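You operate a simulated robot arm through the tools that you are given. There is no shell and no other tool. Be economical: measure what you need, move in short steps, check, and stop when the job is done.

The job below is to be done with a simulated robot arm. You get a single attempt, and the scene is never put back.

TASK
Switch the cooker off, stand its egg in the pink egg cup, switch the socket off and unplug.
Fine: the lid lies on the island close by the cooker, on the side toward the sink; the plug comes out after the socket switch is off. Set down upright: egg cooker lid.

The check looks at the end state, three seconds after you hand in, the way a careful person would. Anything else that was tipped, shoved, dropped, spilled or broken makes it a failure. Lids that push on must go on centred and level and be pressed home; caps that screw on are set level and turned clockwise until they are tight.

THE ROBOT
A 6-joint arm with a two-finger parallel gripper, fixed in place. Base frame: the origin is at the foot of the arm, x ahead of it, y to its left, z up; the work surface is at about z = 90. Units: cm, rad, N and s.
With the tool pointing down near the work surface it reaches from about 36 to 76 cm from the base axis. Its first joint turns from -1.152 to 1.152 rad. Payload 2.45 kg.
Tool frame: the origin (TCP) lies between the finger pads and is the grasp point; the fingertips stand 2.4 cm ahead of it; z points along the fingers, y is the line along which they close. The gripper opens to 6.8 cm. The fingers are 1.7 cm wide and 1 cm thick; the gripper's body (4 by 7 cm) begins 4.1 cm behind the TCP.
Orientation is told as [roll, pitch, yaw] about the base's x, y, z axes, in that order, counted from this pose: with the fingers straight down and closing along the base's y, the tool's x points along the base's -x, its y along +y and its z along -z.

THE INTERFACE
- The arm moves only by the tool servo_tool. Its arguments are lists of equal length, an entry for each row: "xyz": the shift along the tool's x, y, z in units of 40 mm (1.0 is 40 mm), a list of three; "dr": the turn, a rotation vector about the tool's x, y, z in units of 5 degrees (1.0 is 5 degrees), a list of three; "grip": the gripper command, from -1 (shut) to 1 (fully open), values between in proportion. In form: {"xyz": [[tx, ty, tz], ...], "dr": [[rx, ry, rz], ...], "grip": [grip, ...]}. A call has 1 to 12 rows; each row shifts and turns the commanded pose from where the row before left it, along the tool's axes as they then stand. A call with a number of a shift or a turn outside -1 to 1 is refused whole. A row lasts 0.2 s, in which the tool goes at most 5 cm and 0.15 rad; a call with a longer step from one row to the next is refused whole, and so is a gripper value outside its range. Where a pose cannot be reached the arm comes as near as it can. A force on the tool above 90 N (or 10 N above the force at the start of the call, whichever is more), or a blocked arm, ends the call early, and 0.2 s more pass. The fingers move at their own pace (about 10.8 cm/s each) and stop on an object; they squeeze with about 45 N. The grip force told is the motor's: it shows also when the fingers shut on nothing. Time passes only in rows, and 0.2 s behind the last, so rows that do not move let the fingers close. The reply holds the time, the measured pose of the TCP, the force on the tool along the base axes, the opening and the grip force, in the units named above and with some noise, with the torque about the TCP (base axes, N m) and any sound that the robot's microphone picked up.
- Cameras (640 x 400 px; columns grow to the right, rows downward): "scene" is fixed at [16.16, 40.43, 147.24]; the picture's right is [-0.82, -0.57, 0.00], its down [-0.28, 0.41, -0.87] and it looks along [0.49, -0.72, -0.50] (base axes); focal length 353 px, centre (320, 200). "wrist" rides on the gripper at [8.4, 1.1, -7.5] in the tool frame; the picture's right is [-0.13, 0.99, 0.00], its down [-0.60, -0.08, -0.79] and it looks along [-0.79, -0.10, 0.61] (tool axes); focal length 251 px, centre (320, 200). There is no depth. A picture from a camera that has moved, and an enlarged one, comes with that camera's place and axes in the base frame and with its lens.
- grab_frame(camera): a new picture of that camera. No time passes.
- enlarge(camera, box): a new picture of the part [left, top, right, bottom] of that camera's present view, enlarged. No time passes.
- close_job(): hands the job in; it is judged then, once.

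Go step by step. Nothing tells you positions but the pictures and the camera data: compare them with the known pose of the tool, close in by small moves and look again before you grip or let go. The budget is 120 turns and 84 pictures, counting those below and the enlarged ones. Unless the task says otherwise, let go and move clear before handing in, and close with one line.

The tools are called after "Request:" by a JSON object that holds its "fn" and its "kwargs". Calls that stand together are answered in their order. servo_tool: Moves the arm, as the interface text tells. Its arguments: {"type":"object","properties":{"xyz":{"type":"array","items":{"type":"array","items":{"type":"number"}}},"dr":{"type":"array","items":{"type":"array","items":{"type":"number"}}},"grip":{"type":"array","items":{"type":"number"}}},"required":["xyz","dr","grip"]} The other tools are called the same way: grab_frame (camera) takes a picture; enlarge (camera, box) takes an enlarged picture of a part of a camera's view; close_job () hands the job in.

At the start:

```text
t: 0.0
tcp_pos: [46.47, -3.9, 119.97]
ee_rot: [0.001, 0.0, 0.0]
force: [0.0, -0.1, 0.0]
ft_torque: [-0.01, -0.01, -0.06]
grip_width: 6.79
grasp_force: 0.1
```

scene: 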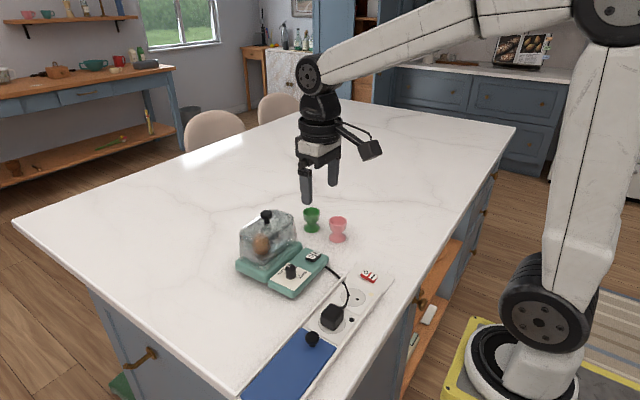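
wrist: 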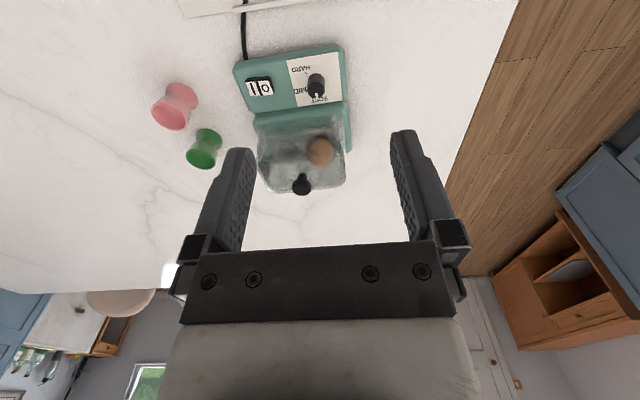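

I see the egg cooker with a clear lid, two egg cups, and a socket strip with a switch and plug. I'll enlarge the views to measure things.

Request:
{"fn": "enlarge", "kwargs": {"camera": "scene", "box": [220, 190, 420, 315]}}

Request:
{"fn": "enlarge", "kwargs": {"camera": "scene", "box": [230, 260, 430, 385]}}

Request:
{"fn": "enlarge", "kwargs": {"camera": "wrist", "box": [140, 0, 380, 200]}}

```text
3.20 times, centred on (320, 252) of scene
camera zoom: at [16.16, 40.43, 147.24], right [-0.82, -0.57, 0.0], down [-0.28, 0.41, -0.87], along [0.49, -0.72, -0.5], focal length 1130 px, centre (320, 32)
```

zoom: 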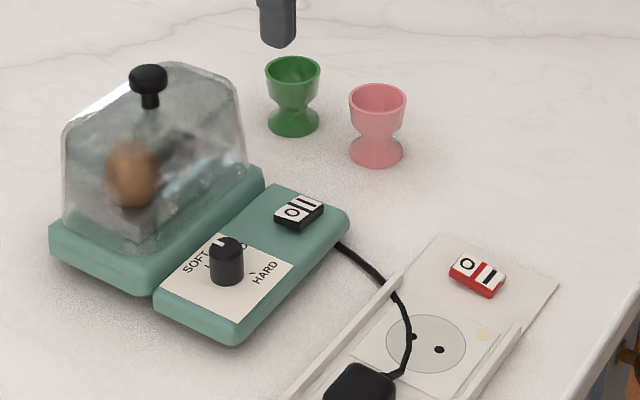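

```text
3.20 times, centred on (330, 322) of scene
camera zoom: at [16.16, 40.43, 147.24], right [-0.82, -0.57, 0.0], down [-0.28, 0.41, -0.87], along [0.49, -0.72, -0.5], focal length 1130 px, centre (288, -192)
```

zoom: 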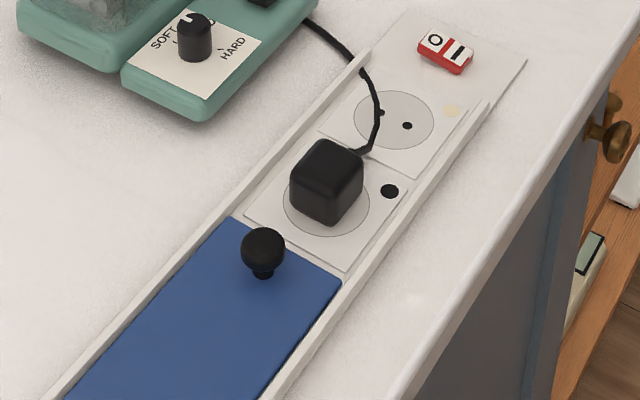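

```text
2.00 times, centred on (260, 100) of wrist
camera zoom: at [38.07, -2.68, 127.43], right [0.13, 0.99, 0.0], down [0.6, -0.08, 0.79], along [0.79, -0.1, -0.61], focal length 503 px, centre (440, 400)
```

zoom: 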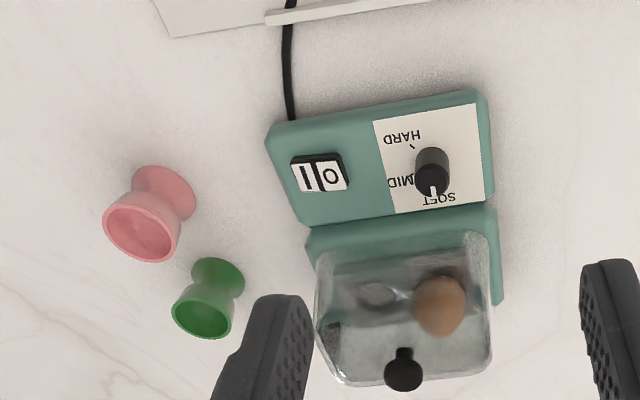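

I have rough places for the cups (pink 56.5,-27; green 65,-26) and the lid knob (65,-9,104). I need to find where the sink is, and check the switches more closely.

Request:
{"fn": "enlarge", "kwargs": {"camera": "scene", "box": [0, 0, 320, 200]}}

Request:
{"fn": "enlarge", "kwargs": {"camera": "scene", "box": [320, 0, 640, 200]}}

Request:
{"fn": "enlarge", "kwargs": {"camera": "wrist", "box": [0, 240, 200, 400]}}

Request:
{"fn": "enlarge", "kwargs": {"camera": "wrist", "box": [440, 100, 640, 400]}}

```text
2.00 times, centred on (160, 100) of scene
camera zoom: at [16.16, 40.43, 147.24], right [-0.82, -0.57, 0.0], down [-0.28, 0.41, -0.87], along [0.49, -0.72, -0.5], focal length 706 px, centre (640, 400)
```

zoom: 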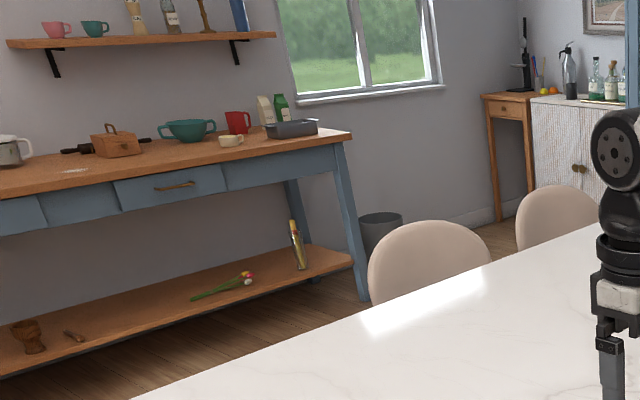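

```text
2.00 times, centred on (480, 100) of scene
camera zoom: at [16.16, 40.43, 147.24], right [-0.82, -0.57, 0.0], down [-0.28, 0.41, -0.87], along [0.49, -0.72, -0.5], focal length 706 px, centre (0, 400)
```

zoom: 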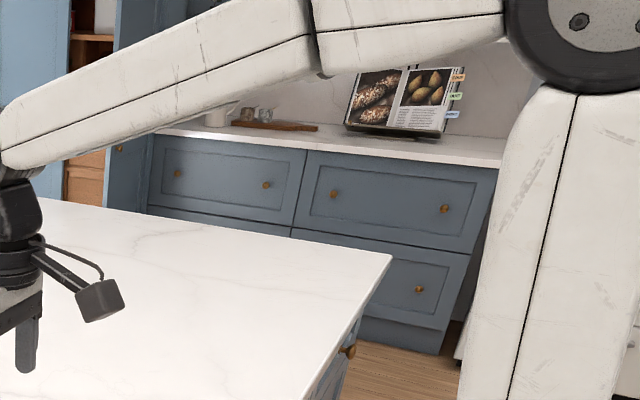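

```text
2.50 times, centred on (100, 320) of wrist
camera zoom: at [38.07, -2.68, 127.43], right [0.13, 0.99, 0.0], down [0.6, -0.08, 0.79], along [0.79, -0.1, -0.61], focal length 629 px, centre (870, -100)
```

zoom: 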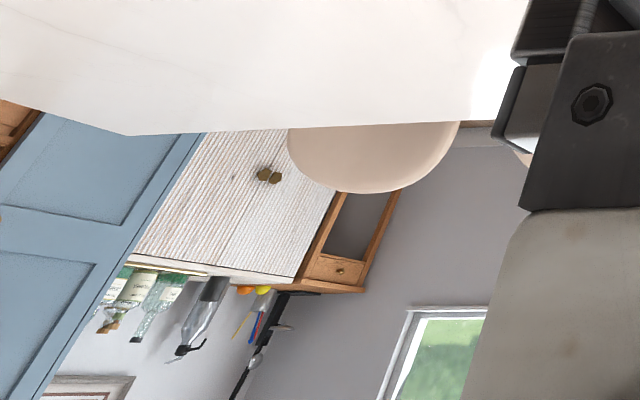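

```text
1.33 times, centred on (540, 250) of wrist
camera zoom: at [38.07, -2.68, 127.43], right [0.13, 0.99, 0.0], down [0.6, -0.08, 0.79], along [0.79, -0.1, -0.61], focal length 335 px, centre (27, 133)
```

zoom: 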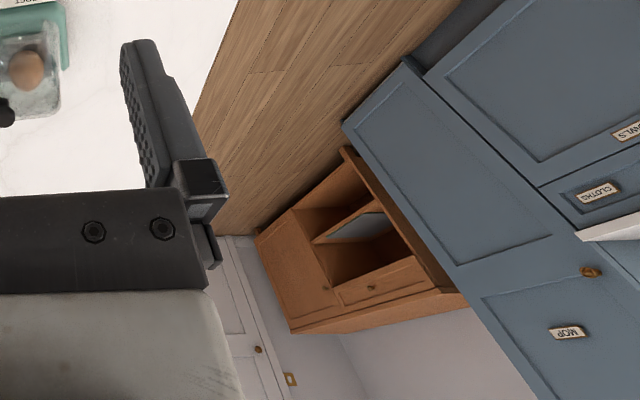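

No sink is in view yet, so I'll turn the wrist camera toward the left (+y) to look around.

Request:
{"fn": "servo_tool", "kwargs": {"xyz": [[0, 0, 0], [0, 0, 0], [0, 0, 0], [0, 0, 0], [0, 0, 0], [0, 0, 0], [0, 0, 0], [0, 0, 0], [0, 0, 0], [0, 0, 0], [0, 0, 0], [0, 0, 0]], "dr": [[0, 0, -1], [0, 0, -1], [0, 0, -1], [0, 0, -1], [0, 0, -1], [0, 0, -1], [0, 0, -1], [0, 0, -1], [0, 0, -1], [0, 0, -1], [0, 0, -1], [0, 0, -1]], "grip": [1, 1, 1, 1, 1, 1, 1, 1, 1, 1, 1, 1]}}

Request:
{"fn": "servo_tool", "kwargs": {"xyz": [[0, 0, 0], [0, 0, 0], [0, 0, 0], [0, 0, 0], [0, 0, 0], [0, 0, 0]], "dr": [[0, -1, 0], [0, -1, 0], [0, -1, 0], [0, -1, 0], [0, -1, 0], [0, -1, 0]], "grip": [1, 1, 1, 1, 1, 1]}}

Request:
{"fn": "grab_frame", "kwargs": {"camera": "wrist"}}

```text
t: 2.6
tcp_pos: [46.42, -3.83, 119.92]
ee_rot: [0.001, 0.001, 1.048]
force: [-0.4, -0.1, -0.3]
ft_torque: [0.02, -0.01, 0.03]
grip_width: 6.81
grasp_force: 0.1
```

```text
t: 4.0
tcp_pos: [46.61, -3.93, 119.98]
ee_rot: [-0.001, -0.527, 1.049]
force: [0.7, -0.4, 0.0]
ft_torque: [0.02, 0.02, 0.0]
grip_width: 6.8
grasp_force: 0.0
```

```text
74 pictures are left
camera wrist: at [40.04, -12.78, 122.2], right [-0.8, 0.59, 0.06], down [0.13, 0.07, 0.99], along [0.58, 0.8, -0.13], focal length 251 px, centre (320, 200)
```

wrist: 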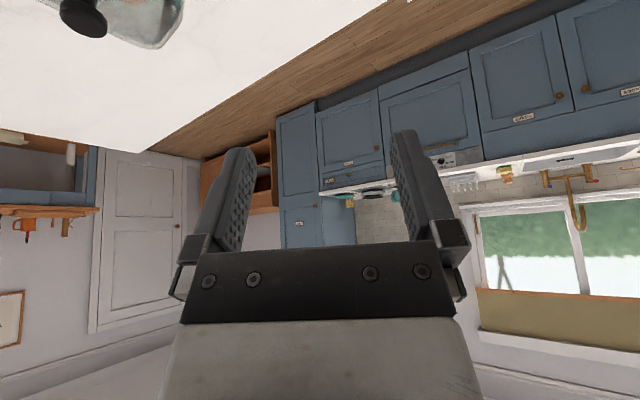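

The brass tap and window are on the +y wall, so the sink side of the cooker is +y (the arm's left). Now I'll turn back and move over the control panel with the fingers shut to look at the switch.

Request:
{"fn": "servo_tool", "kwargs": {"xyz": [[0, 0, 0], [0, 0, 0], [0, 0, 0], [0, 0, 0], [0, 0, 0], [0, 0, 0]], "dr": [[0, 1, 0], [0, 1, 0], [0, 1, 0], [0, 1, 0], [0, 1, 0], [0, 1, 0]], "grip": [-1, -1, -1, -1, -1, -1]}}

Request:
{"fn": "servo_tool", "kwargs": {"xyz": [[0, 0, 0], [0, 0, 0], [0, 0, 0], [0, 0, 0], [0, 0, 0], [0, 0, 0], [0, 0, 0], [0, 0, 0], [0, 0, 0], [0, 0, 0], [0, 0, 0], [0, 0, 0]], "dr": [[0, 0, 1], [0, 0, 1], [0, 0, 1], [0, 0, 1], [0, 0, 1], [0, 0, 1], [0, 0, 1], [0, 0, 1], [0, 0, 1], [0, 0, 1], [0, 0, 1], [0, 0, 1]], "grip": [-1, -1, -1, -1, -1, -1, -1, -1, -1, -1, -1, -1]}}

Request:
{"fn": "servo_tool", "kwargs": {"xyz": [[0, -0.7, 0], [0, -0.7, 0], [0, -0.68, 0.5], [-0.5, 0, 0.5], [-0.5, 0, 0.5], [0, 0, 0.5]], "dr": [[0, 0, 0], [0, 0, 0], [0, 0, 0], [0, 0, 0], [0, 0, 0], [0, 0, 0]], "grip": [-1, -1, -1, -1, -1, -1]}}

Request:
{"fn": "grab_frame", "kwargs": {"camera": "wrist"}}

Request:
{"fn": "enlarge", "kwargs": {"camera": "scene", "box": [220, 180, 420, 305]}}

```text
t: 5.4
tcp_pos: [46.46, -4.0, 119.83]
ee_rot: [-0.001, 0.002, 1.047]
force: [0.0, 0.0, -0.1]
ft_torque: [0.02, 0.0, 0.03]
grip_width: 0.0
grasp_force: 23.9
```

```text
t: 8.0
tcp_pos: [46.57, -3.89, 119.98]
ee_rot: [-0.001, 0.0, -0.003]
force: [-0.3, 0.4, -0.2]
ft_torque: [0.0, 0.05, -0.01]
grip_width: 0.03
grasp_force: 23.8
```

```text
t: 9.4
tcp_pos: [50.42, -12.11, 111.84]
ee_rot: [-0.001, -0.001, -0.001]
force: [0.9, -0.4, -0.2]
ft_torque: [-0.02, 0.01, 0.03]
grip_width: 0.01
grasp_force: 23.9
```

```text
73 pictures are left
camera wrist: at [42.07, -10.91, 119.38], right [0.13, 0.99, 0.0], down [0.6, -0.08, 0.79], along [0.79, -0.1, -0.61], focal length 251 px, centre (320, 200)
```

wrist: 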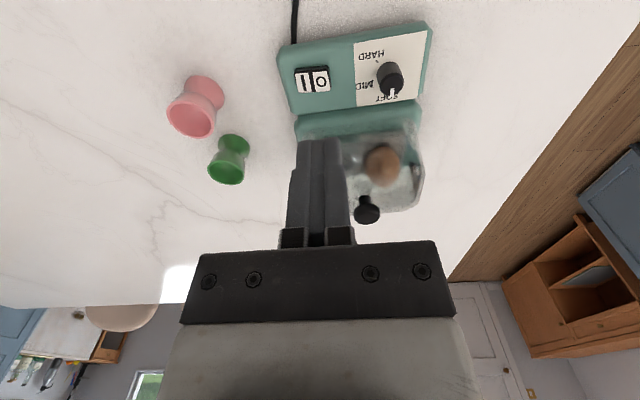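

```text
3.20 times, centred on (320, 242) of scene
camera zoom: at [16.16, 40.43, 147.24], right [-0.82, -0.57, 0.0], down [-0.28, 0.41, -0.87], along [0.49, -0.72, -0.5], focal length 1130 px, centre (320, 64)
```

zoom: 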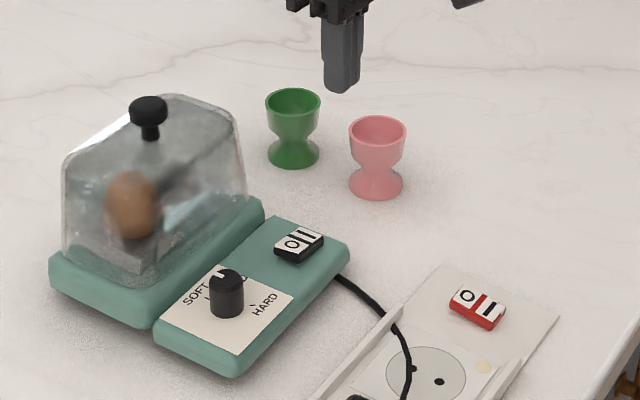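

The cooker switch is at about (55,-13), with its O half at y≈-12.2; the cooker is nearly square to the axes. I'll come down over the O half and then press slowly.

Request:
{"fn": "servo_tool", "kwargs": {"xyz": [[-0.6, 0.05, 0], [-0.55, 0, 0.4], [0, 0, 1], [0, 0, 1], [0, 0, 0.7], [0, 0, 0]], "dr": [[0, 0, 0], [0, 0, 0], [0, 0, 0], [0, 0, 0], [0, 0, 0], [0, 0, 0]], "grip": [-1, -1, -1, -1, -1, -1]}}

Request:
{"fn": "grab_frame", "kwargs": {"camera": "wrist"}}

Request:
{"fn": "enlarge", "kwargs": {"camera": "scene", "box": [270, 220, 350, 270]}}

```text
t: 10.8
tcp_pos: [55.3, -12.04, 99.51]
ee_rot: [0.0, -0.001, 0.002]
force: [-0.2, -0.4, -0.2]
ft_torque: [-0.02, 0.0, -0.01]
grip_width: 0.0
grasp_force: 23.7
```

```text
71 pictures are left
camera wrist: at [46.81, -10.77, 107.07], right [0.13, 0.99, 0.0], down [0.6, -0.08, 0.79], along [0.79, -0.1, -0.61], focal length 251 px, centre (320, 200)
```

wrist: 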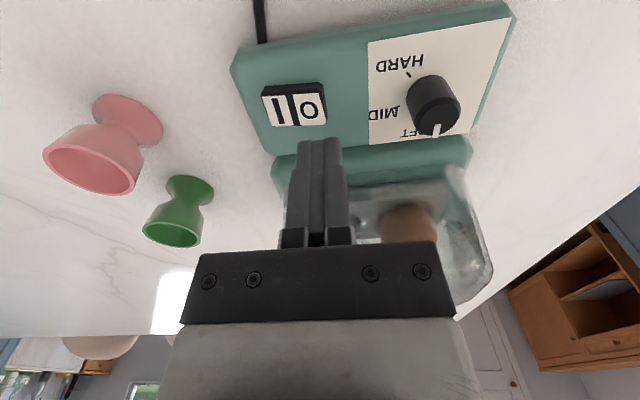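

```text
8.00 times, centred on (310, 245) of scene
camera zoom: at [16.16, 40.43, 147.24], right [-0.82, -0.57, 0.0], down [-0.28, 0.41, -0.87], along [0.49, -0.72, -0.5], focal length 2824 px, centre (400, -160)
```

zoom: 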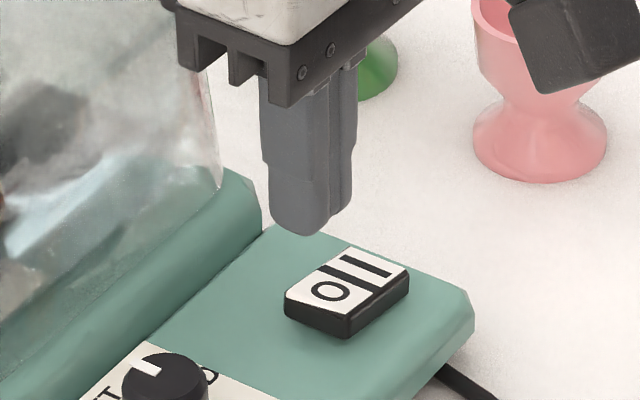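

The O half stands raised (switch is on), and the tip is above it. Lowering gently now.

Request:
{"fn": "servo_tool", "kwargs": {"xyz": [[0, -0.05, 0.3], [0, 0, 0.3], [0, 0, 0.1], [0, 0, 0.05]], "dr": [[0, 0, 0], [0, 0, 0], [0, 0, 0], [0, 0, 0]], "grip": [-1, -1, -1, -1]}}

```text
t: 11.8
tcp_pos: [55.28, -12.26, 96.57]
ee_rot: [-0.001, -0.002, -0.001]
force: [-0.1, 1.2, 1.8]
ft_torque: [0.06, -0.03, 0.0]
grip_width: 0.0
grasp_force: 23.2
```

Contact is just starting (about 2 N). Press a few millimetres more.

Request:
{"fn": "servo_tool", "kwargs": {"xyz": [[0, 0, 0.05], [0, 0, 0.05], [0, 0, 0.05]], "dr": [[0, 0, 0], [0, 0, 0], [0, 0, 0]], "grip": [-1, -1, -1]}}

Request:
{"fn": "enlarge", "kwargs": {"camera": "scene", "box": [270, 220, 350, 270]}}

```text
t: 12.6
tcp_pos: [55.09, -12.12, 96.23]
ee_rot: [0.001, -0.005, 0.0]
force: [-18.0, 17.0, 52.7]
ft_torque: [-0.11, 0.4, -0.17]
grip_width: 0.0
grasp_force: 23.5
```

```text
8.00 times, centred on (310, 245) of scene
camera zoom: at [16.01, 40.5, 147.23], right [-0.82, -0.57, 0.0], down [-0.28, 0.41, -0.87], along [0.49, -0.72, -0.5], focal length 2824 px, centre (400, -160)
```

zoom: 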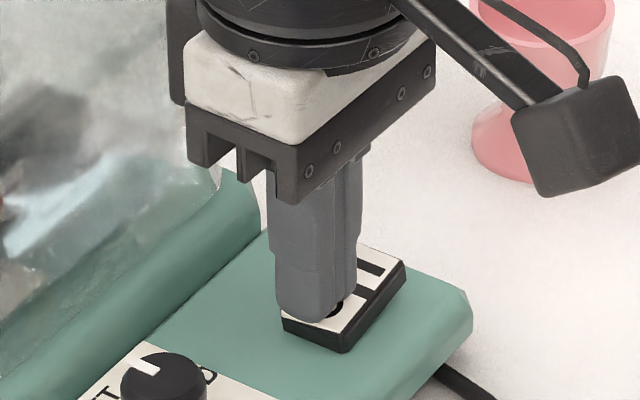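

It met firm resistance at 53 N with no sound. I'll lift and look at which half is down.

Request:
{"fn": "servo_tool", "kwargs": {"xyz": [[0, 0, -0.3], [0, 0, -0.7], [0.5, 0, -0.5], [0, 0, 0]], "dr": [[0, 0, 0], [0, 0, 0], [0, 0, 0], [0, 0, 0]], "grip": [-1, -1, -1, -1]}}

Request:
{"fn": "enlarge", "kwargs": {"camera": "scene", "box": [270, 220, 350, 270]}}

Request:
{"fn": "enlarge", "kwargs": {"camera": "wrist", "box": [230, 0, 430, 160]}}

```text
t: 13.6
tcp_pos: [52.93, -12.45, 101.88]
ee_rot: [0.001, 0.002, 0.001]
force: [-0.9, 0.7, -0.2]
ft_torque: [-0.03, -0.03, -0.02]
grip_width: 0.0
grasp_force: 23.9
```

```text
8.00 times, centred on (310, 245) of scene
camera zoom: at [16.16, 40.43, 147.24], right [-0.82, -0.57, 0.0], down [-0.28, 0.41, -0.87], along [0.49, -0.72, -0.5], focal length 2824 px, centre (400, -160)
```

zoom: 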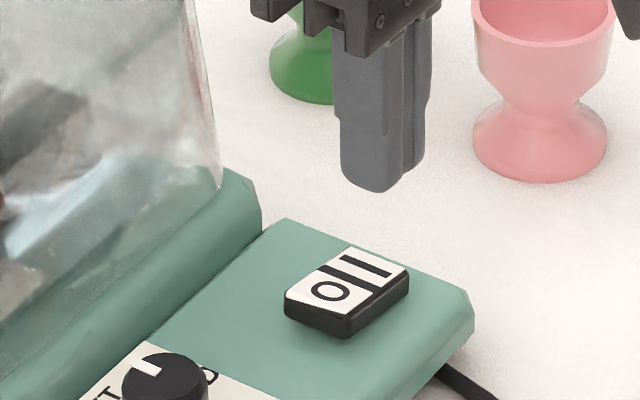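

```text
2.50 times, centred on (330, 80) of wrist
camera zoom: at [44.55, -11.15, 109.33], right [0.13, 0.99, 0.0], down [0.6, -0.08, 0.79], along [0.79, -0.1, -0.61], focal length 629 px, centre (295, 500)
```

zoom: 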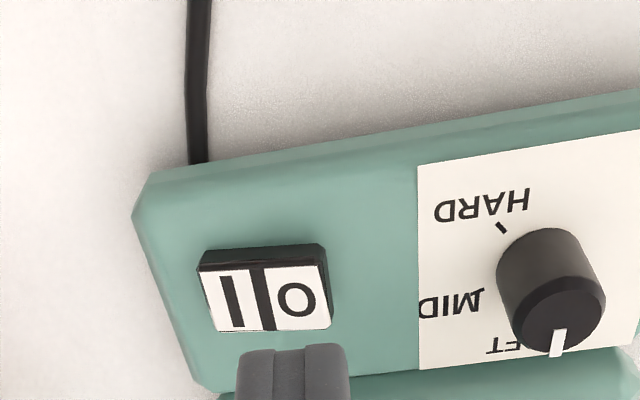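

The O half still stands up, since I pressed too near the pivot (y≈-13.2). I'll press again further out, at y≈-11.2.

Request:
{"fn": "servo_tool", "kwargs": {"xyz": [[-0.54, 0.31, 0], [0, 0, 0.7], [0, 0, 0.5], [0, 0, 0.1]], "dr": [[0, 0, 0], [0, 0, 0], [0, 0, 0], [0, 0, 0]], "grip": [-1, -1, -1, -1]}}

Request:
{"fn": "servo_tool", "kwargs": {"xyz": [[0, 0, 0.05], [0, 0, 0.05], [0, 0, 0.05]], "dr": [[0, 0, 0], [0, 0, 0], [0, 0, 0]], "grip": [-1, -1, -1]}}

```text
t: 14.6
tcp_pos: [55.01, -11.01, 96.47]
ee_rot: [0.0, 0.002, 0.001]
force: [-1.4, -0.3, 1.2]
ft_torque: [0.01, 0.02, 0.02]
grip_width: 0.0
grasp_force: 23.9
```

```text
t: 15.4
tcp_pos: [55.27, -11.0, 96.25]
ee_rot: [-0.001, 0.0, -0.001]
force: [-2.9, 1.3, 6.4]
ft_torque: [-0.04, 0.05, -0.04]
grip_width: 0.0
grasp_force: 23.3
```

Request:
{"fn": "servo_tool", "kwargs": {"xyz": [[0, 0, 0.05], [0, 0, 0.05]], "dr": [[0, 0, 0], [0, 0, 0]], "grip": [-1, -1]}}

Request:
{"fn": "enlarge", "kwargs": {"camera": "scene", "box": [270, 220, 350, 270]}}

```text
t: 16.0
tcp_pos: [55.21, -11.02, 96.1]
ee_rot: [-0.002, -0.003, -0.001]
force: [-20.8, 5.7, 51.2]
ft_torque: [-0.35, 0.49, -0.19]
grip_width: 0.0
grasp_force: 23.6
```

```text
8.00 times, centred on (310, 245) of scene
camera zoom: at [16.0, 40.47, 147.24], right [-0.82, -0.57, 0.0], down [-0.28, 0.41, -0.87], along [0.49, -0.72, -0.5], focal length 2824 px, centre (400, -160)
```

zoom: 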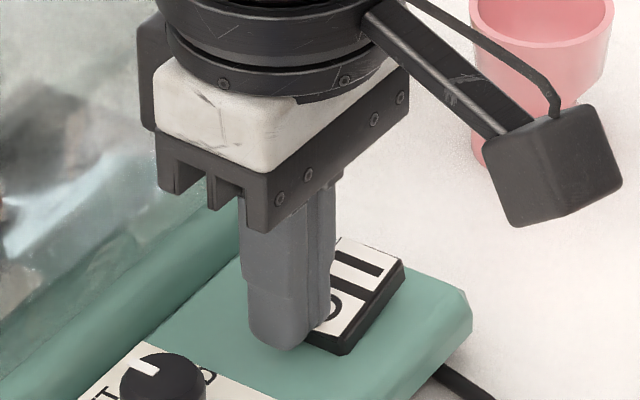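

The I half now looks raised. I'll lift and check.

Request:
{"fn": "servo_tool", "kwargs": {"xyz": [[0, 0, -0.3], [0, 0, -0.7], [0.7, 0, -0.5], [0, 0, 0]], "dr": [[0, 0, 0], [0, 0, 0], [0, 0, 0], [0, 0, 0]], "grip": [-1, -1, -1, -1]}}

Request:
{"fn": "enlarge", "kwargs": {"camera": "scene", "box": [270, 220, 350, 270]}}

```text
t: 17.0
tcp_pos: [52.56, -10.89, 101.55]
ee_rot: [0.001, 0.002, 0.0]
force: [-0.1, 1.4, -0.4]
ft_torque: [-0.01, 0.01, 0.01]
grip_width: 0.0
grasp_force: 23.9
```

```text
8.00 times, centred on (310, 245) of scene
camera zoom: at [16.16, 40.43, 147.24], right [-0.82, -0.57, 0.0], down [-0.28, 0.41, -0.87], along [0.49, -0.72, -0.5], focal length 2824 px, centre (400, -160)
```

zoom: 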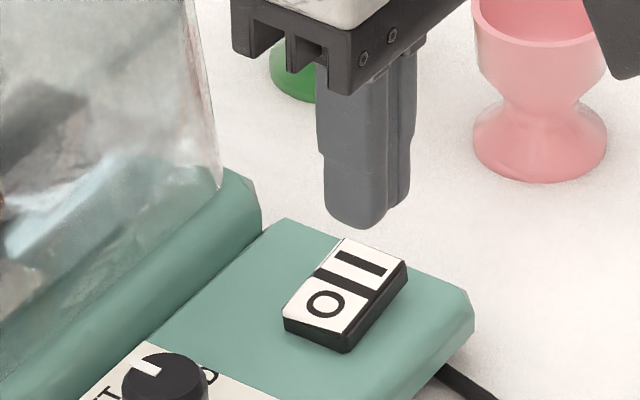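

The cooker is now off (O down). Next is the lid: I rise, open, and go above the knob at about (65,-8.7).

Request:
{"fn": "servo_tool", "kwargs": {"xyz": [[0, 0, -1], [0, 0, -1], [0, 0, -0.8], [-1, 0.27, 0], [-1, 0.27, 0], [0, 0, 0]], "dr": [[0, 0, 0], [0, 0, 0], [0, 0, 0], [0, 0, 0], [0, 0, 0], [0, 0, 0]], "grip": [-1, -1, -1, 1, 1, 1]}}

Request:
{"fn": "grab_frame", "kwargs": {"camera": "wrist"}}

Request:
{"fn": "enlarge", "kwargs": {"camera": "scene", "box": [220, 170, 340, 245]}}

```text
t: 18.4
tcp_pos: [60.51, -8.69, 112.84]
ee_rot: [0.0, -0.001, -0.001]
force: [-0.4, 0.1, 0.6]
ft_torque: [-0.02, -0.03, -0.02]
grip_width: 6.8
grasp_force: 0.0
```

```text
64 pictures are left
camera wrist: at [52.12, -7.54, 120.38], right [0.13, 0.99, 0.0], down [0.6, -0.08, 0.79], along [0.79, -0.1, -0.61], focal length 251 px, centre (320, 200)
```

wrist: 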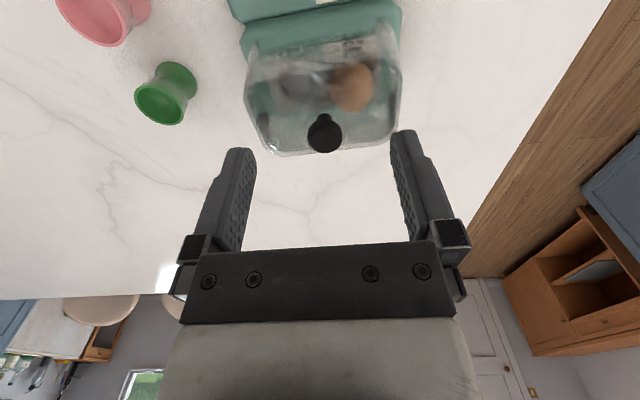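

```text
5.33 times, centred on (280, 208) of scene
camera zoom: at [16.16, 40.43, 147.24], right [-0.82, -0.57, 0.0], down [-0.28, 0.41, -0.87], along [0.49, -0.72, -0.5], focal length 1883 px, centre (533, 160)
```

zoom: 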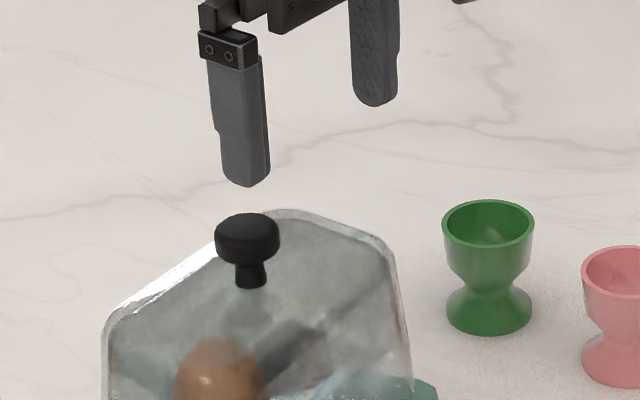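

Knob centre is confirmed at (64.9,-8.8), spanning z≈103.3–104.8. Lowering with open fingers around it.

Request:
{"fn": "servo_tool", "kwargs": {"xyz": [[-0.55, 0, 0], [-0.55, -0.02, 0], [0, 0, 0.8], [0, 0, 0.8], [0, 0, 0.35], [0, 0, 0]], "dr": [[0, 0, 0], [0, 0, 0], [0, 0, 0], [0, 0, 0], [0, 0, 0], [0, 0, 0]], "grip": [1, 1, 1, 1, 1, 1]}}

Request:
{"fn": "grab_frame", "kwargs": {"camera": "wrist"}}

Request:
{"fn": "enlarge", "kwargs": {"camera": "scene", "box": [220, 170, 340, 245]}}

```text
t: 19.8
tcp_pos: [64.84, -9.02, 104.96]
ee_rot: [0.0, -0.001, 0.002]
force: [0.3, 0.4, 0.6]
ft_torque: [0.0, -0.03, 0.01]
grip_width: 6.82
grasp_force: 0.0
```

```text
62 pictures are left
camera wrist: at [56.44, -7.74, 112.59], right [0.13, 0.99, 0.0], down [0.6, -0.08, 0.79], along [0.79, -0.1, -0.61], focal length 251 px, centre (320, 200)
```

wrist: 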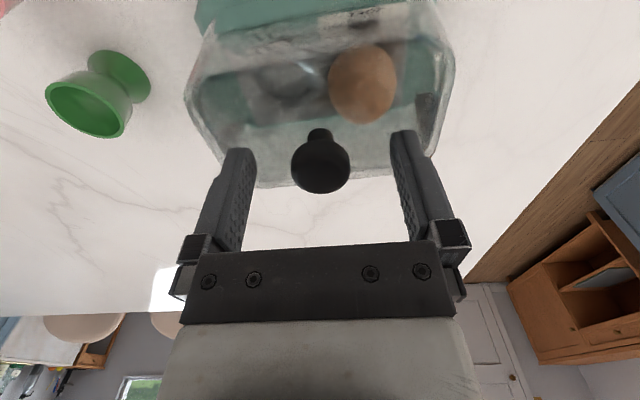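

```text
5.33 times, centred on (280, 208) of scene
camera zoom: at [16.16, 40.43, 147.24], right [-0.82, -0.57, 0.0], down [-0.28, 0.41, -0.87], along [0.49, -0.72, -0.5], focal length 1883 px, centre (533, 160)
```

zoom: 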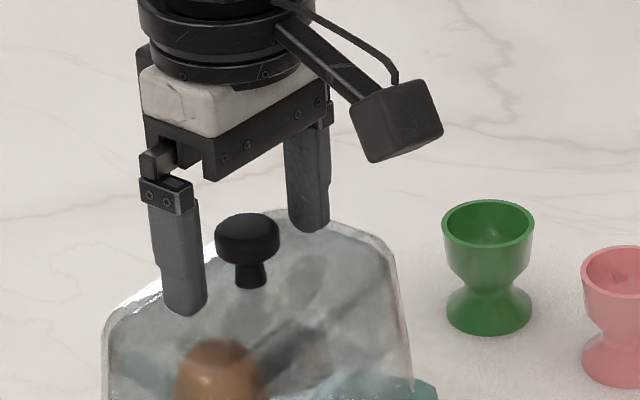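

The knob sits centred between the fingers, with the tips clear of the glass. Closing on it.

Request:
{"fn": "servo_tool", "kwargs": {"xyz": [[0, 0, 0], [0, 0, 0], [0, 0, 0], [0, 0, 0]], "dr": [[0, 0, 0], [0, 0, 0], [0, 0, 0], [0, 0, 0]], "grip": [-0.2, -0.4, -1, -1]}}

Request:
{"fn": "servo_tool", "kwargs": {"xyz": [[0, 0, -0.1], [0, 0, -0.1], [0, 0, -0.2], [0, 0, -0.2]], "dr": [[0, 0, 0], [0, 0, 0], [0, 0, 0], [0, 0, 0]], "grip": [-1, -1, -1, -1]}}

Request:
{"fn": "grab_frame", "kwargs": {"camera": "scene"}}

```text
t: 20.8
tcp_pos: [64.94, -8.92, 105.0]
ee_rot: [-0.002, 0.001, 0.001]
force: [0.9, 0.3, 0.1]
ft_torque: [0.0, 0.0, 0.0]
grip_width: 2.65
grasp_force: 41.5
```

```text
t: 21.8
tcp_pos: [64.9, -9.02, 107.49]
ee_rot: [0.0, -0.001, -0.001]
force: [-0.5, -0.5, -0.8]
ft_torque: [0.0, 0.0, 0.01]
grip_width: 2.65
grasp_force: 41.9
```

```text
60 pictures are left
```

scene: 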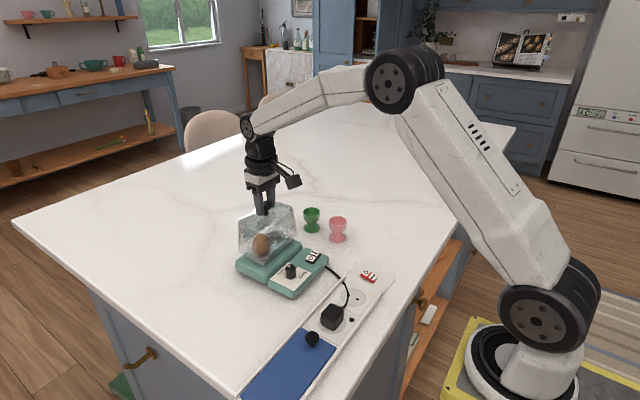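

The lid is held and lifting cleanly. I'll raise it well above the egg, carry it to +y, and look again before setting down.

Request:
{"fn": "servo_tool", "kwargs": {"xyz": [[0, 0, -0.5], [0, 0, -0.8], [0, 0, -0.8], [0, 0, -0.3], [0, 0.5, 0], [0, 0.8, 0], [0, 0.8, 0], [0, 0.8, 0], [0, 0.6, 0], [0, 0.4, 0], [0, 0, 0]], "dr": [[0, 0, 0], [0, 0, 0], [0, 0, 0], [0, 0, 0], [0, 0, 0], [0, 0, 0], [0, 0, 0], [0, 0, 0], [0, 0, 0], [0, 0, 0], [0, 0, 0]], "grip": [-1, -1, -1, -1, -1, -1, -1, -1, -1, -1, -1]}}

Request:
{"fn": "grab_frame", "kwargs": {"camera": "scene"}}

Request:
{"fn": "grab_frame", "kwargs": {"camera": "wrist"}}

```text
t: 24.2
tcp_pos: [64.76, 6.74, 116.98]
ee_rot: [0.0, -0.001, -0.002]
force: [-0.7, 0.8, -0.9]
ft_torque: [0.0, 0.01, 0.01]
grip_width: 2.64
grasp_force: 41.3
```

```text
59 pictures are left
```

scene: 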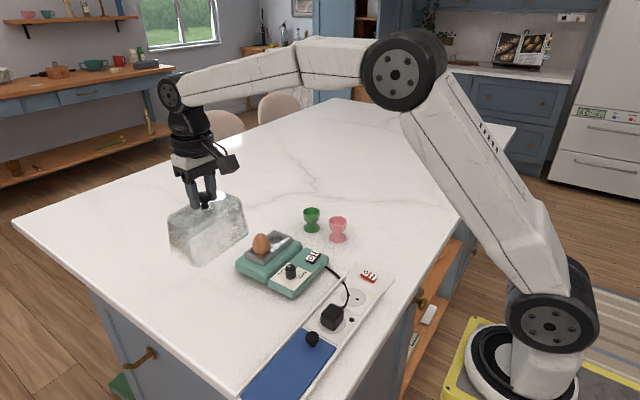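

```text
58 pictures are left
camera wrist: at [56.34, 7.93, 124.49], right [0.13, 0.99, 0.0], down [0.6, -0.08, 0.79], along [0.79, -0.1, -0.61], focal length 251 px, centre (320, 200)
```

wrist: 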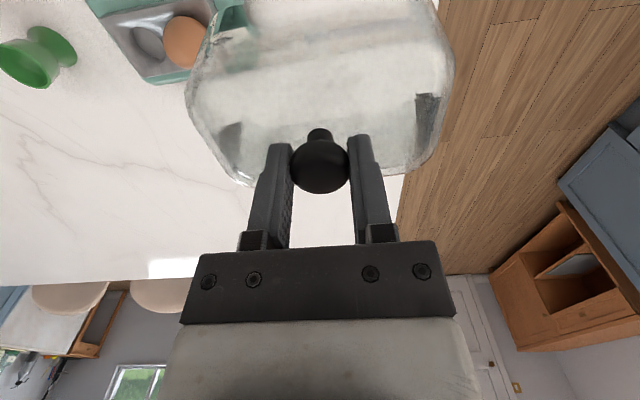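

The lid is level at (64.8,6.7) with room on the island. Lowering it, then easing down to contact.

Request:
{"fn": "servo_tool", "kwargs": {"xyz": [[0, 0, 0.6], [0, 0, 0.8], [0, 0, 0.8], [0, 0, 0.6], [0, 0, 0.3], [0, 0, 0]], "dr": [[0, 0, 0], [0, 0, 0], [0, 0, 0], [0, 0, 0], [0, 0, 0], [0, 0, 0]], "grip": [-1, -1, -1, -1, -1, -1]}}

Request:
{"fn": "enlarge", "kwargs": {"camera": "scene", "box": [140, 170, 340, 295]}}

```text
t: 25.6
tcp_pos: [64.78, 6.87, 104.6]
ee_rot: [-0.002, 0.0, -0.001]
force: [-0.1, -1.0, -0.8]
ft_torque: [0.01, 0.01, 0.01]
grip_width: 2.66
grasp_force: 41.2
```

```text
3.20 times, centred on (240, 232) of scene
camera zoom: at [16.16, 40.43, 147.24], right [-0.82, -0.57, 0.0], down [-0.28, 0.41, -0.87], along [0.49, -0.72, -0.5], focal length 1130 px, centre (576, 96)
```

zoom: 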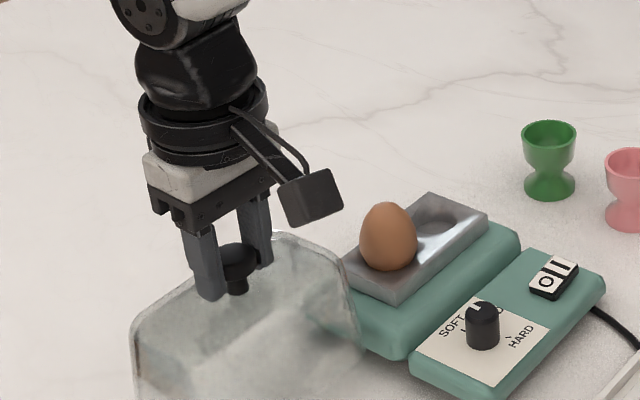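

Clear of the cooker by a few centimetres. Continuing down in small steps.

Request:
{"fn": "servo_tool", "kwargs": {"xyz": [[0, 0, 0.12], [0, 0, 0.12], [0, 0, 0.12], [0, 0, 0.12]], "dr": [[0, 0, 0], [0, 0, 0], [0, 0, 0], [0, 0, 0]], "grip": [-1, -1, -1, -1]}}

Request:
{"fn": "servo_tool", "kwargs": {"xyz": [[0, 0, 0.06], [0, 0, 0.06], [0, 0, 0]], "dr": [[0, 0, 0], [0, 0, 0], [0, 0, 0]], "grip": [-1, -1, -1]}}

Request:
{"fn": "enlarge", "kwargs": {"camera": "scene", "box": [140, 190, 300, 290]}}

```text
t: 26.6
tcp_pos: [64.93, 6.73, 102.66]
ee_rot: [0.0, 0.001, 0.0]
force: [-0.6, -1.3, -0.6]
ft_torque: [0.02, -0.01, 0.0]
grip_width: 2.63
grasp_force: 42.0
```

```text
t: 27.4
tcp_pos: [64.84, 6.7, 102.36]
ee_rot: [-0.001, -0.001, 0.0]
force: [0.9, -0.8, -0.9]
ft_torque: [-0.02, -0.02, 0.03]
grip_width: 2.64
grasp_force: 42.0
```

```text
4.00 times, centred on (220, 240) of scene
camera zoom: at [16.16, 40.43, 147.24], right [-0.82, -0.57, 0.0], down [-0.28, 0.41, -0.87], along [0.49, -0.72, -0.5], focal length 1412 px, centre (720, 40)
```

zoom: 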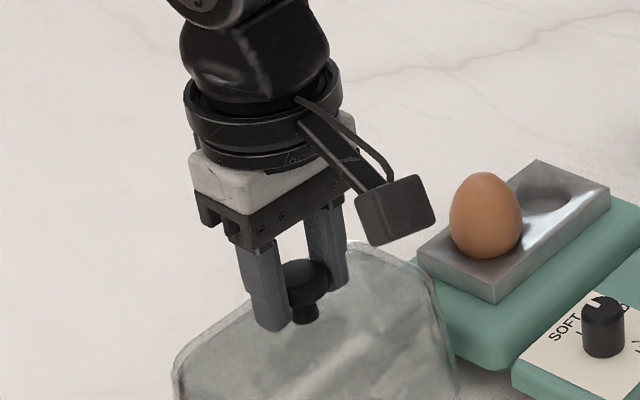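

Request:
{"fn": "servo_tool", "kwargs": {"xyz": [[0, 0, 0.06], [0, 0, 0.06], [0, 0, 0.06], [0, 0, 0]], "dr": [[0, 0, 0], [0, 0, 0], [0, 0, 0], [0, 0, 0]], "grip": [-1, -1, -1, -1]}}

Request:
{"fn": "servo_tool", "kwargs": {"xyz": [[0, 0, 0.05], [0, 0, 0.05], [0, 0, 0.05], [0, 0, 0]], "dr": [[0, 0, 0], [0, 0, 0], [0, 0, 0], [0, 0, 0]], "grip": [-1, -1, -1, -1]}}

Request:
{"fn": "enlarge", "kwargs": {"camera": "scene", "box": [140, 200, 300, 300]}}

```text
t: 28.4
tcp_pos: [64.83, 6.79, 101.59]
ee_rot: [-0.001, 0.0, 0.001]
force: [-0.2, 0.2, -1.5]
ft_torque: [0.01, 0.02, -0.01]
grip_width: 2.65
grasp_force: 41.5
```

```text
t: 29.4
tcp_pos: [64.78, 6.72, 100.98]
ee_rot: [0.001, 0.0, 0.0]
force: [-0.3, -0.1, -0.7]
ft_torque: [-0.02, -0.03, -0.01]
grip_width: 2.64
grasp_force: 42.0
```

```text
4.00 times, centred on (220, 250) of scene
camera zoom: at [16.16, 40.43, 147.24], right [-0.82, -0.57, 0.0], down [-0.28, 0.41, -0.87], along [0.49, -0.72, -0.5], focal length 1412 px, centre (720, 0)
```

zoom: 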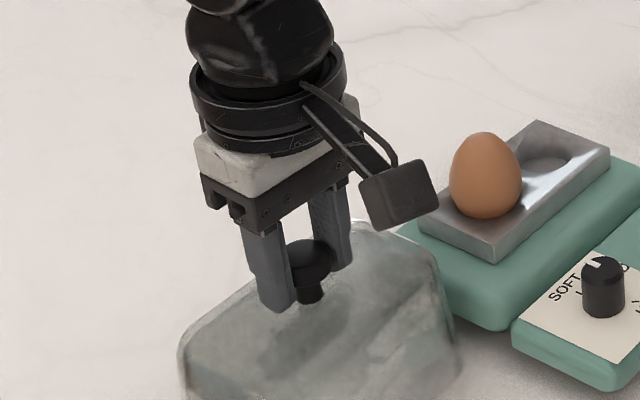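

Request:
{"fn": "servo_tool", "kwargs": {"xyz": [[0, 0, 0.04], [0, 0, 0.04], [0, 0, 0.04], [0, 0, 0]], "dr": [[0, 0, 0], [0, 0, 0], [0, 0, 0], [0, 0, 0]], "grip": [-1, -1, -1, -1]}}

Request:
{"fn": "enlarge", "kwargs": {"camera": "scene", "box": [150, 220, 310, 320]}}

```text
t: 30.4
tcp_pos: [64.82, 6.76, 100.86]
ee_rot: [0.002, -0.006, 0.001]
force: [-11.6, -0.2, 31.9]
ft_torque: [-0.02, 0.04, -0.02]
grip_width: 2.67
grasp_force: 42.5
```

```text
4.00 times, centred on (230, 270) of scene
camera zoom: at [16.05, 40.43, 147.25], right [-0.82, -0.57, 0.0], down [-0.28, 0.41, -0.87], along [0.49, -0.72, -0.5], focal length 1412 px, centre (680, -80)
```

zoom: 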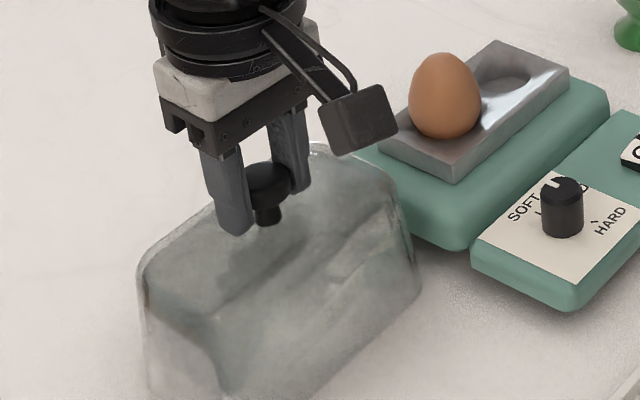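

The lid is standing on the island (contact at 100.9). I'll relieve the pressure, open, and rise.

Request:
{"fn": "servo_tool", "kwargs": {"xyz": [[0, 0, -0.08], [0, 0, 0], [0, 0, 0], [0, 0, 0], [0, 0, 0]], "dr": [[0, 0, 0], [0, 0, 0], [0, 0, 0], [0, 0, 0], [0, 0, 0]], "grip": [-1, -1, 0, 0.5, 0.5]}}

Request:
{"fn": "servo_tool", "kwargs": {"xyz": [[0, 0, -0.2], [0, 0, -0.4], [0, 0, -0.8], [0, 0, -0.8], [0, 0, -0.8], [0, 0, -0.5]], "dr": [[0, 0, 0], [0, 0, 0], [0, 0, 0], [0, 0, 0], [0, 0, 0], [0, 0, 0]], "grip": [0.5, 0.5, 0.5, 0.5, 0.5, 0.5]}}

Request:
{"fn": "enlarge", "kwargs": {"camera": "scene", "box": [150, 190, 350, 315]}}

Request:
{"fn": "grab_frame", "kwargs": {"camera": "wrist"}}

```text
t: 31.6
tcp_pos: [64.94, 6.86, 100.86]
ee_rot: [0.0, -0.001, 0.0]
force: [-0.2, -0.1, -0.1]
ft_torque: [-0.02, -0.01, 0.02]
grip_width: 5.1
grasp_force: 0.2
```

```text
t: 33.0
tcp_pos: [64.75, 6.7, 114.7]
ee_rot: [0.0, -0.001, 0.001]
force: [0.1, -0.4, -0.5]
ft_torque: [-0.02, 0.02, 0.02]
grip_width: 5.09
grasp_force: 0.1
```

```text
3.20 times, centred on (250, 252) of scene
camera zoom: at [16.16, 40.43, 147.24], right [-0.82, -0.57, 0.0], down [-0.28, 0.41, -0.87], along [0.49, -0.72, -0.5], focal length 1130 px, centre (544, 32)
```

zoom: 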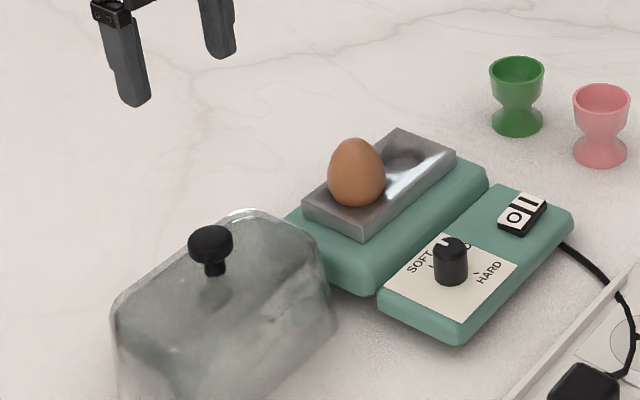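

```text
52 pictures are left
camera wrist: at [56.28, 7.96, 122.34], right [0.13, 0.99, 0.0], down [0.6, -0.08, 0.79], along [0.79, -0.1, -0.61], focal length 251 px, centre (320, 200)
```

wrist: 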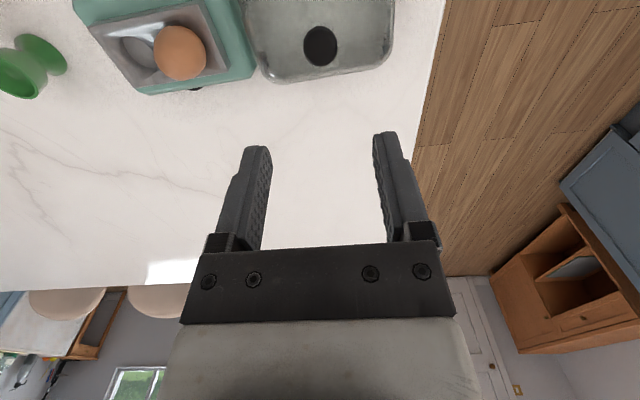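

The lid stands upright beside the cooker. The egg is at about (65,-6.4), centre z≈97; I'll move above it with the fingers open.

Request:
{"fn": "servo_tool", "kwargs": {"xyz": [[0, -0.8, 0], [0, -0.9, 0], [0, -0.9, 0], [0, -0.68, 0], [0, 0, 0.9], [0, 0, 0.9], [0, 0, 0]], "dr": [[0, 0, 0], [0, 0, 0], [0, 0, 0], [0, 0, 0], [0, 0, 0], [0, 0, 0], [0, 0, 0]], "grip": [1, 1, 1, 1, 1, 1, 1]}}

Request:
{"fn": "grab_frame", "kwargs": {"camera": "wrist"}}

Request:
{"fn": "enlarge", "kwargs": {"camera": "scene", "box": [220, 180, 340, 255]}}

```text
t: 34.6
tcp_pos: [64.7, -6.27, 107.52]
ee_rot: [0.001, 0.001, 0.0]
force: [0.1, 0.3, 0.4]
ft_torque: [-0.01, 0.02, -0.03]
grip_width: 6.8
grasp_force: 0.0
```

```text
51 pictures are left
camera wrist: at [56.28, -5.11, 115.09], right [0.13, 0.99, 0.0], down [0.6, -0.08, 0.79], along [0.79, -0.1, -0.61], focal length 251 px, centre (320, 200)
```

wrist: 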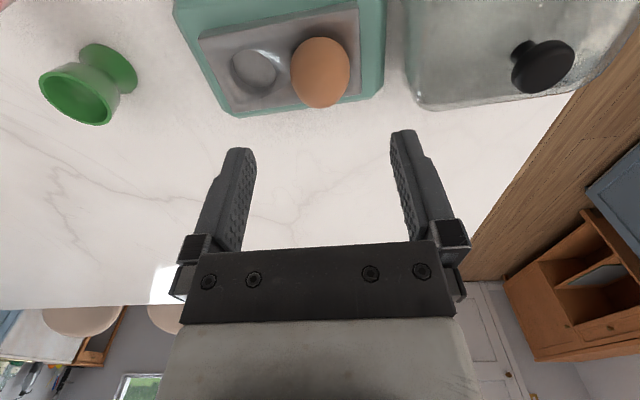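

```text
5.33 times, centred on (280, 218) of scene
camera zoom: at [16.16, 40.43, 147.24], right [-0.82, -0.57, 0.0], down [-0.28, 0.41, -0.87], along [0.49, -0.72, -0.5], focal length 1883 px, centre (533, 107)
```

zoom: 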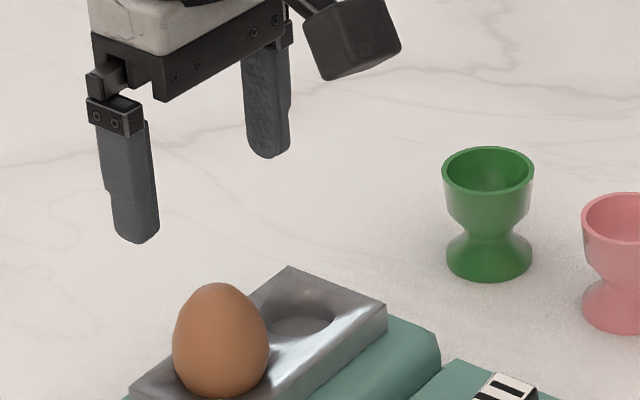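

The egg is centred between the fingers (64.8,-6.2). I'll lower part-way and look at tip clearance above the metal tray.

Request:
{"fn": "servo_tool", "kwargs": {"xyz": [[0, 0.02, 0.7], [0, 0, 0.7], [0, 0, 0.6], [0, 0, 0.1], [0, 0, 0]], "dr": [[0, 0, 0], [0, 0, 0], [0, 0, 0], [0, 0, 0], [0, 0, 0]], "grip": [1, 1, 1, 1, 1]}}

Request:
{"fn": "enlarge", "kwargs": {"camera": "scene", "box": [220, 200, 316, 260]}}

Request:
{"fn": "enlarge", "kwargs": {"camera": "wrist", "box": [200, 60, 440, 260]}}

```text
t: 35.8
tcp_pos: [64.83, -6.3, 99.25]
ee_rot: [0.0, 0.001, 0.001]
force: [0.1, -0.1, 0.6]
ft_torque: [-0.02, 0.03, -0.01]
grip_width: 6.8
grasp_force: 0.1
```

```text
6.67 times, centred on (268, 230) of scene
camera zoom: at [16.16, 40.43, 147.24], right [-0.82, -0.57, 0.0], down [-0.28, 0.41, -0.87], along [0.49, -0.72, -0.5], focal length 2353 px, centre (667, 0)
```

zoom: 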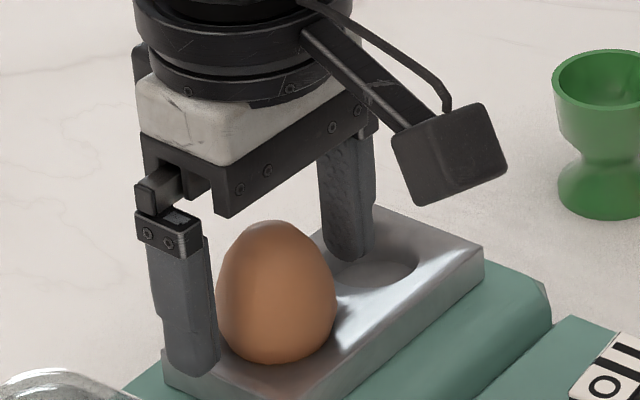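

```text
2.00 times, centred on (320, 160) of wrist
camera zoom: at [56.41, -5.09, 106.75], right [0.13, 0.99, 0.0], down [0.6, -0.08, 0.79], along [0.79, -0.1, -0.61], focal length 503 px, centre (320, 280)
```

zoom: 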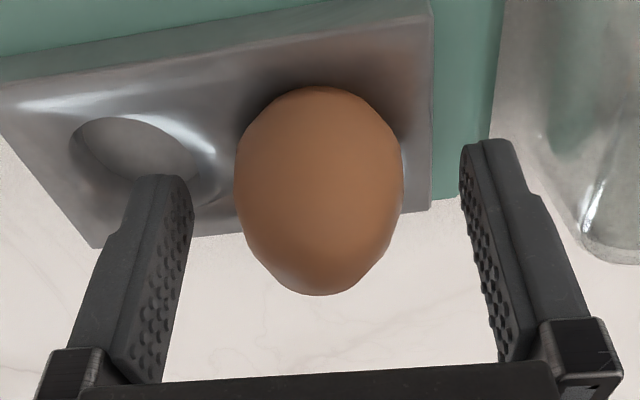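

Tips are still clear. I'll go 5 mm lower and close gently in steps on the egg.

Request:
{"fn": "servo_tool", "kwargs": {"xyz": [[0, 0.03, 0.06], [0, 0, 0.07], [0, 0, 0]], "dr": [[0, 0, 0], [0, 0, 0], [0, 0, 0]], "grip": [1, 1, 1]}}

Request:
{"fn": "servo_tool", "kwargs": {"xyz": [[0, 0, 0], [0, 0, 0], [0, 0, 0]], "dr": [[0, 0, 0], [0, 0, 0], [0, 0, 0]], "grip": [0.5, 0.35, 0.3]}}

Request:
{"fn": "enlarge", "kwargs": {"camera": "wrist", "box": [200, 60, 440, 260]}}

```text
t: 36.6
tcp_pos: [64.88, -6.27, 98.65]
ee_rot: [-0.001, -0.001, -0.001]
force: [0.3, 0.2, -0.5]
ft_torque: [0.01, 0.0, -0.02]
grip_width: 6.79
grasp_force: 0.1
```

```text
t: 37.4
tcp_pos: [64.81, -6.07, 98.72]
ee_rot: [0.0, 0.0, 0.001]
force: [0.1, -0.3, -1.2]
ft_torque: [0.0, 0.0, -0.04]
grip_width: 4.46
grasp_force: 0.6
```

```text
2.00 times, centred on (320, 160) of wrist
camera zoom: at [56.42, -4.99, 106.28], right [0.13, 0.99, 0.0], down [0.6, -0.08, 0.79], along [0.79, -0.1, -0.61], focal length 503 px, centre (320, 280)
```

zoom: 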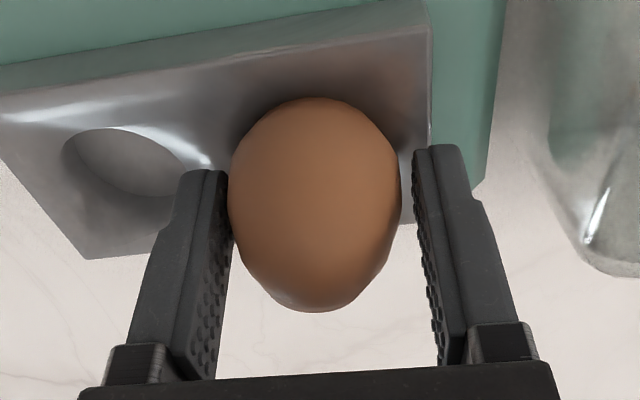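

The egg is slightly nearer the -y finger, so I shift 1 mm that way and close more.

Request:
{"fn": "servo_tool", "kwargs": {"xyz": [[0, -0.03, 0], [0, 0, 0], [0, 0, 0], [0, 0, 0]], "dr": [[0, 0, 0], [0, 0, 0], [0, 0, 0], [0, 0, 0]], "grip": [0.3, 0.25, 0.2, 0.15]}}

```text
t: 38.4
tcp_pos: [64.82, -6.33, 98.85]
ee_rot: [-0.001, 0.0, -0.002]
force: [-0.1, -1.1, 0.0]
ft_torque: [-0.04, 0.02, 0.0]
grip_width: 4.13
grasp_force: 14.3
```

Gripped gently at 4.13 cm with 14 N. Lifting slowly to test.

Request:
{"fn": "servo_tool", "kwargs": {"xyz": [[0, 0, 0], [0, 0, -0.1], [0, 0, -0.2], [0, 0, -0.4], [0, 0, -0.5], [0, 0, 0]], "dr": [[0, 0, 0], [0, 0, 0], [0, 0, 0], [0, 0, 0], [0, 0, 0], [0, 0, 0]], "grip": [0.1, 0.1, 0.1, 0.1, 0.1, 0.1]}}

Request:
{"fn": "enlarge", "kwargs": {"camera": "scene", "box": [220, 180, 340, 255]}}

```text
t: 39.8
tcp_pos: [64.95, -6.28, 103.53]
ee_rot: [0.0, 0.0, 0.002]
force: [-0.7, -0.4, -0.8]
ft_torque: [-0.02, -0.04, 0.01]
grip_width: 4.1
grasp_force: 14.0
```

```text
5.33 times, centred on (280, 218) of scene
camera zoom: at [16.16, 40.43, 147.24], right [-0.82, -0.57, 0.0], down [-0.28, 0.41, -0.87], along [0.49, -0.72, -0.5], focal length 1883 px, centre (533, 107)
```

zoom: 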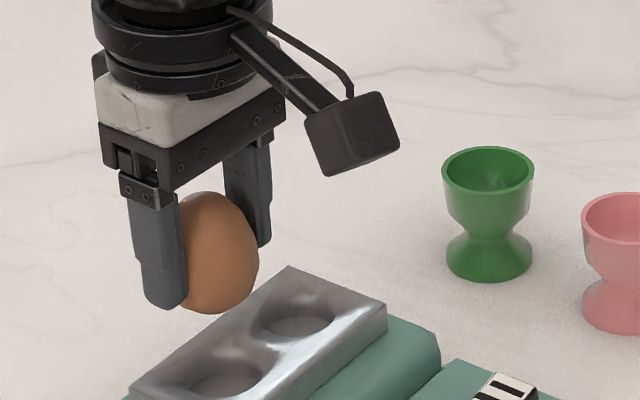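

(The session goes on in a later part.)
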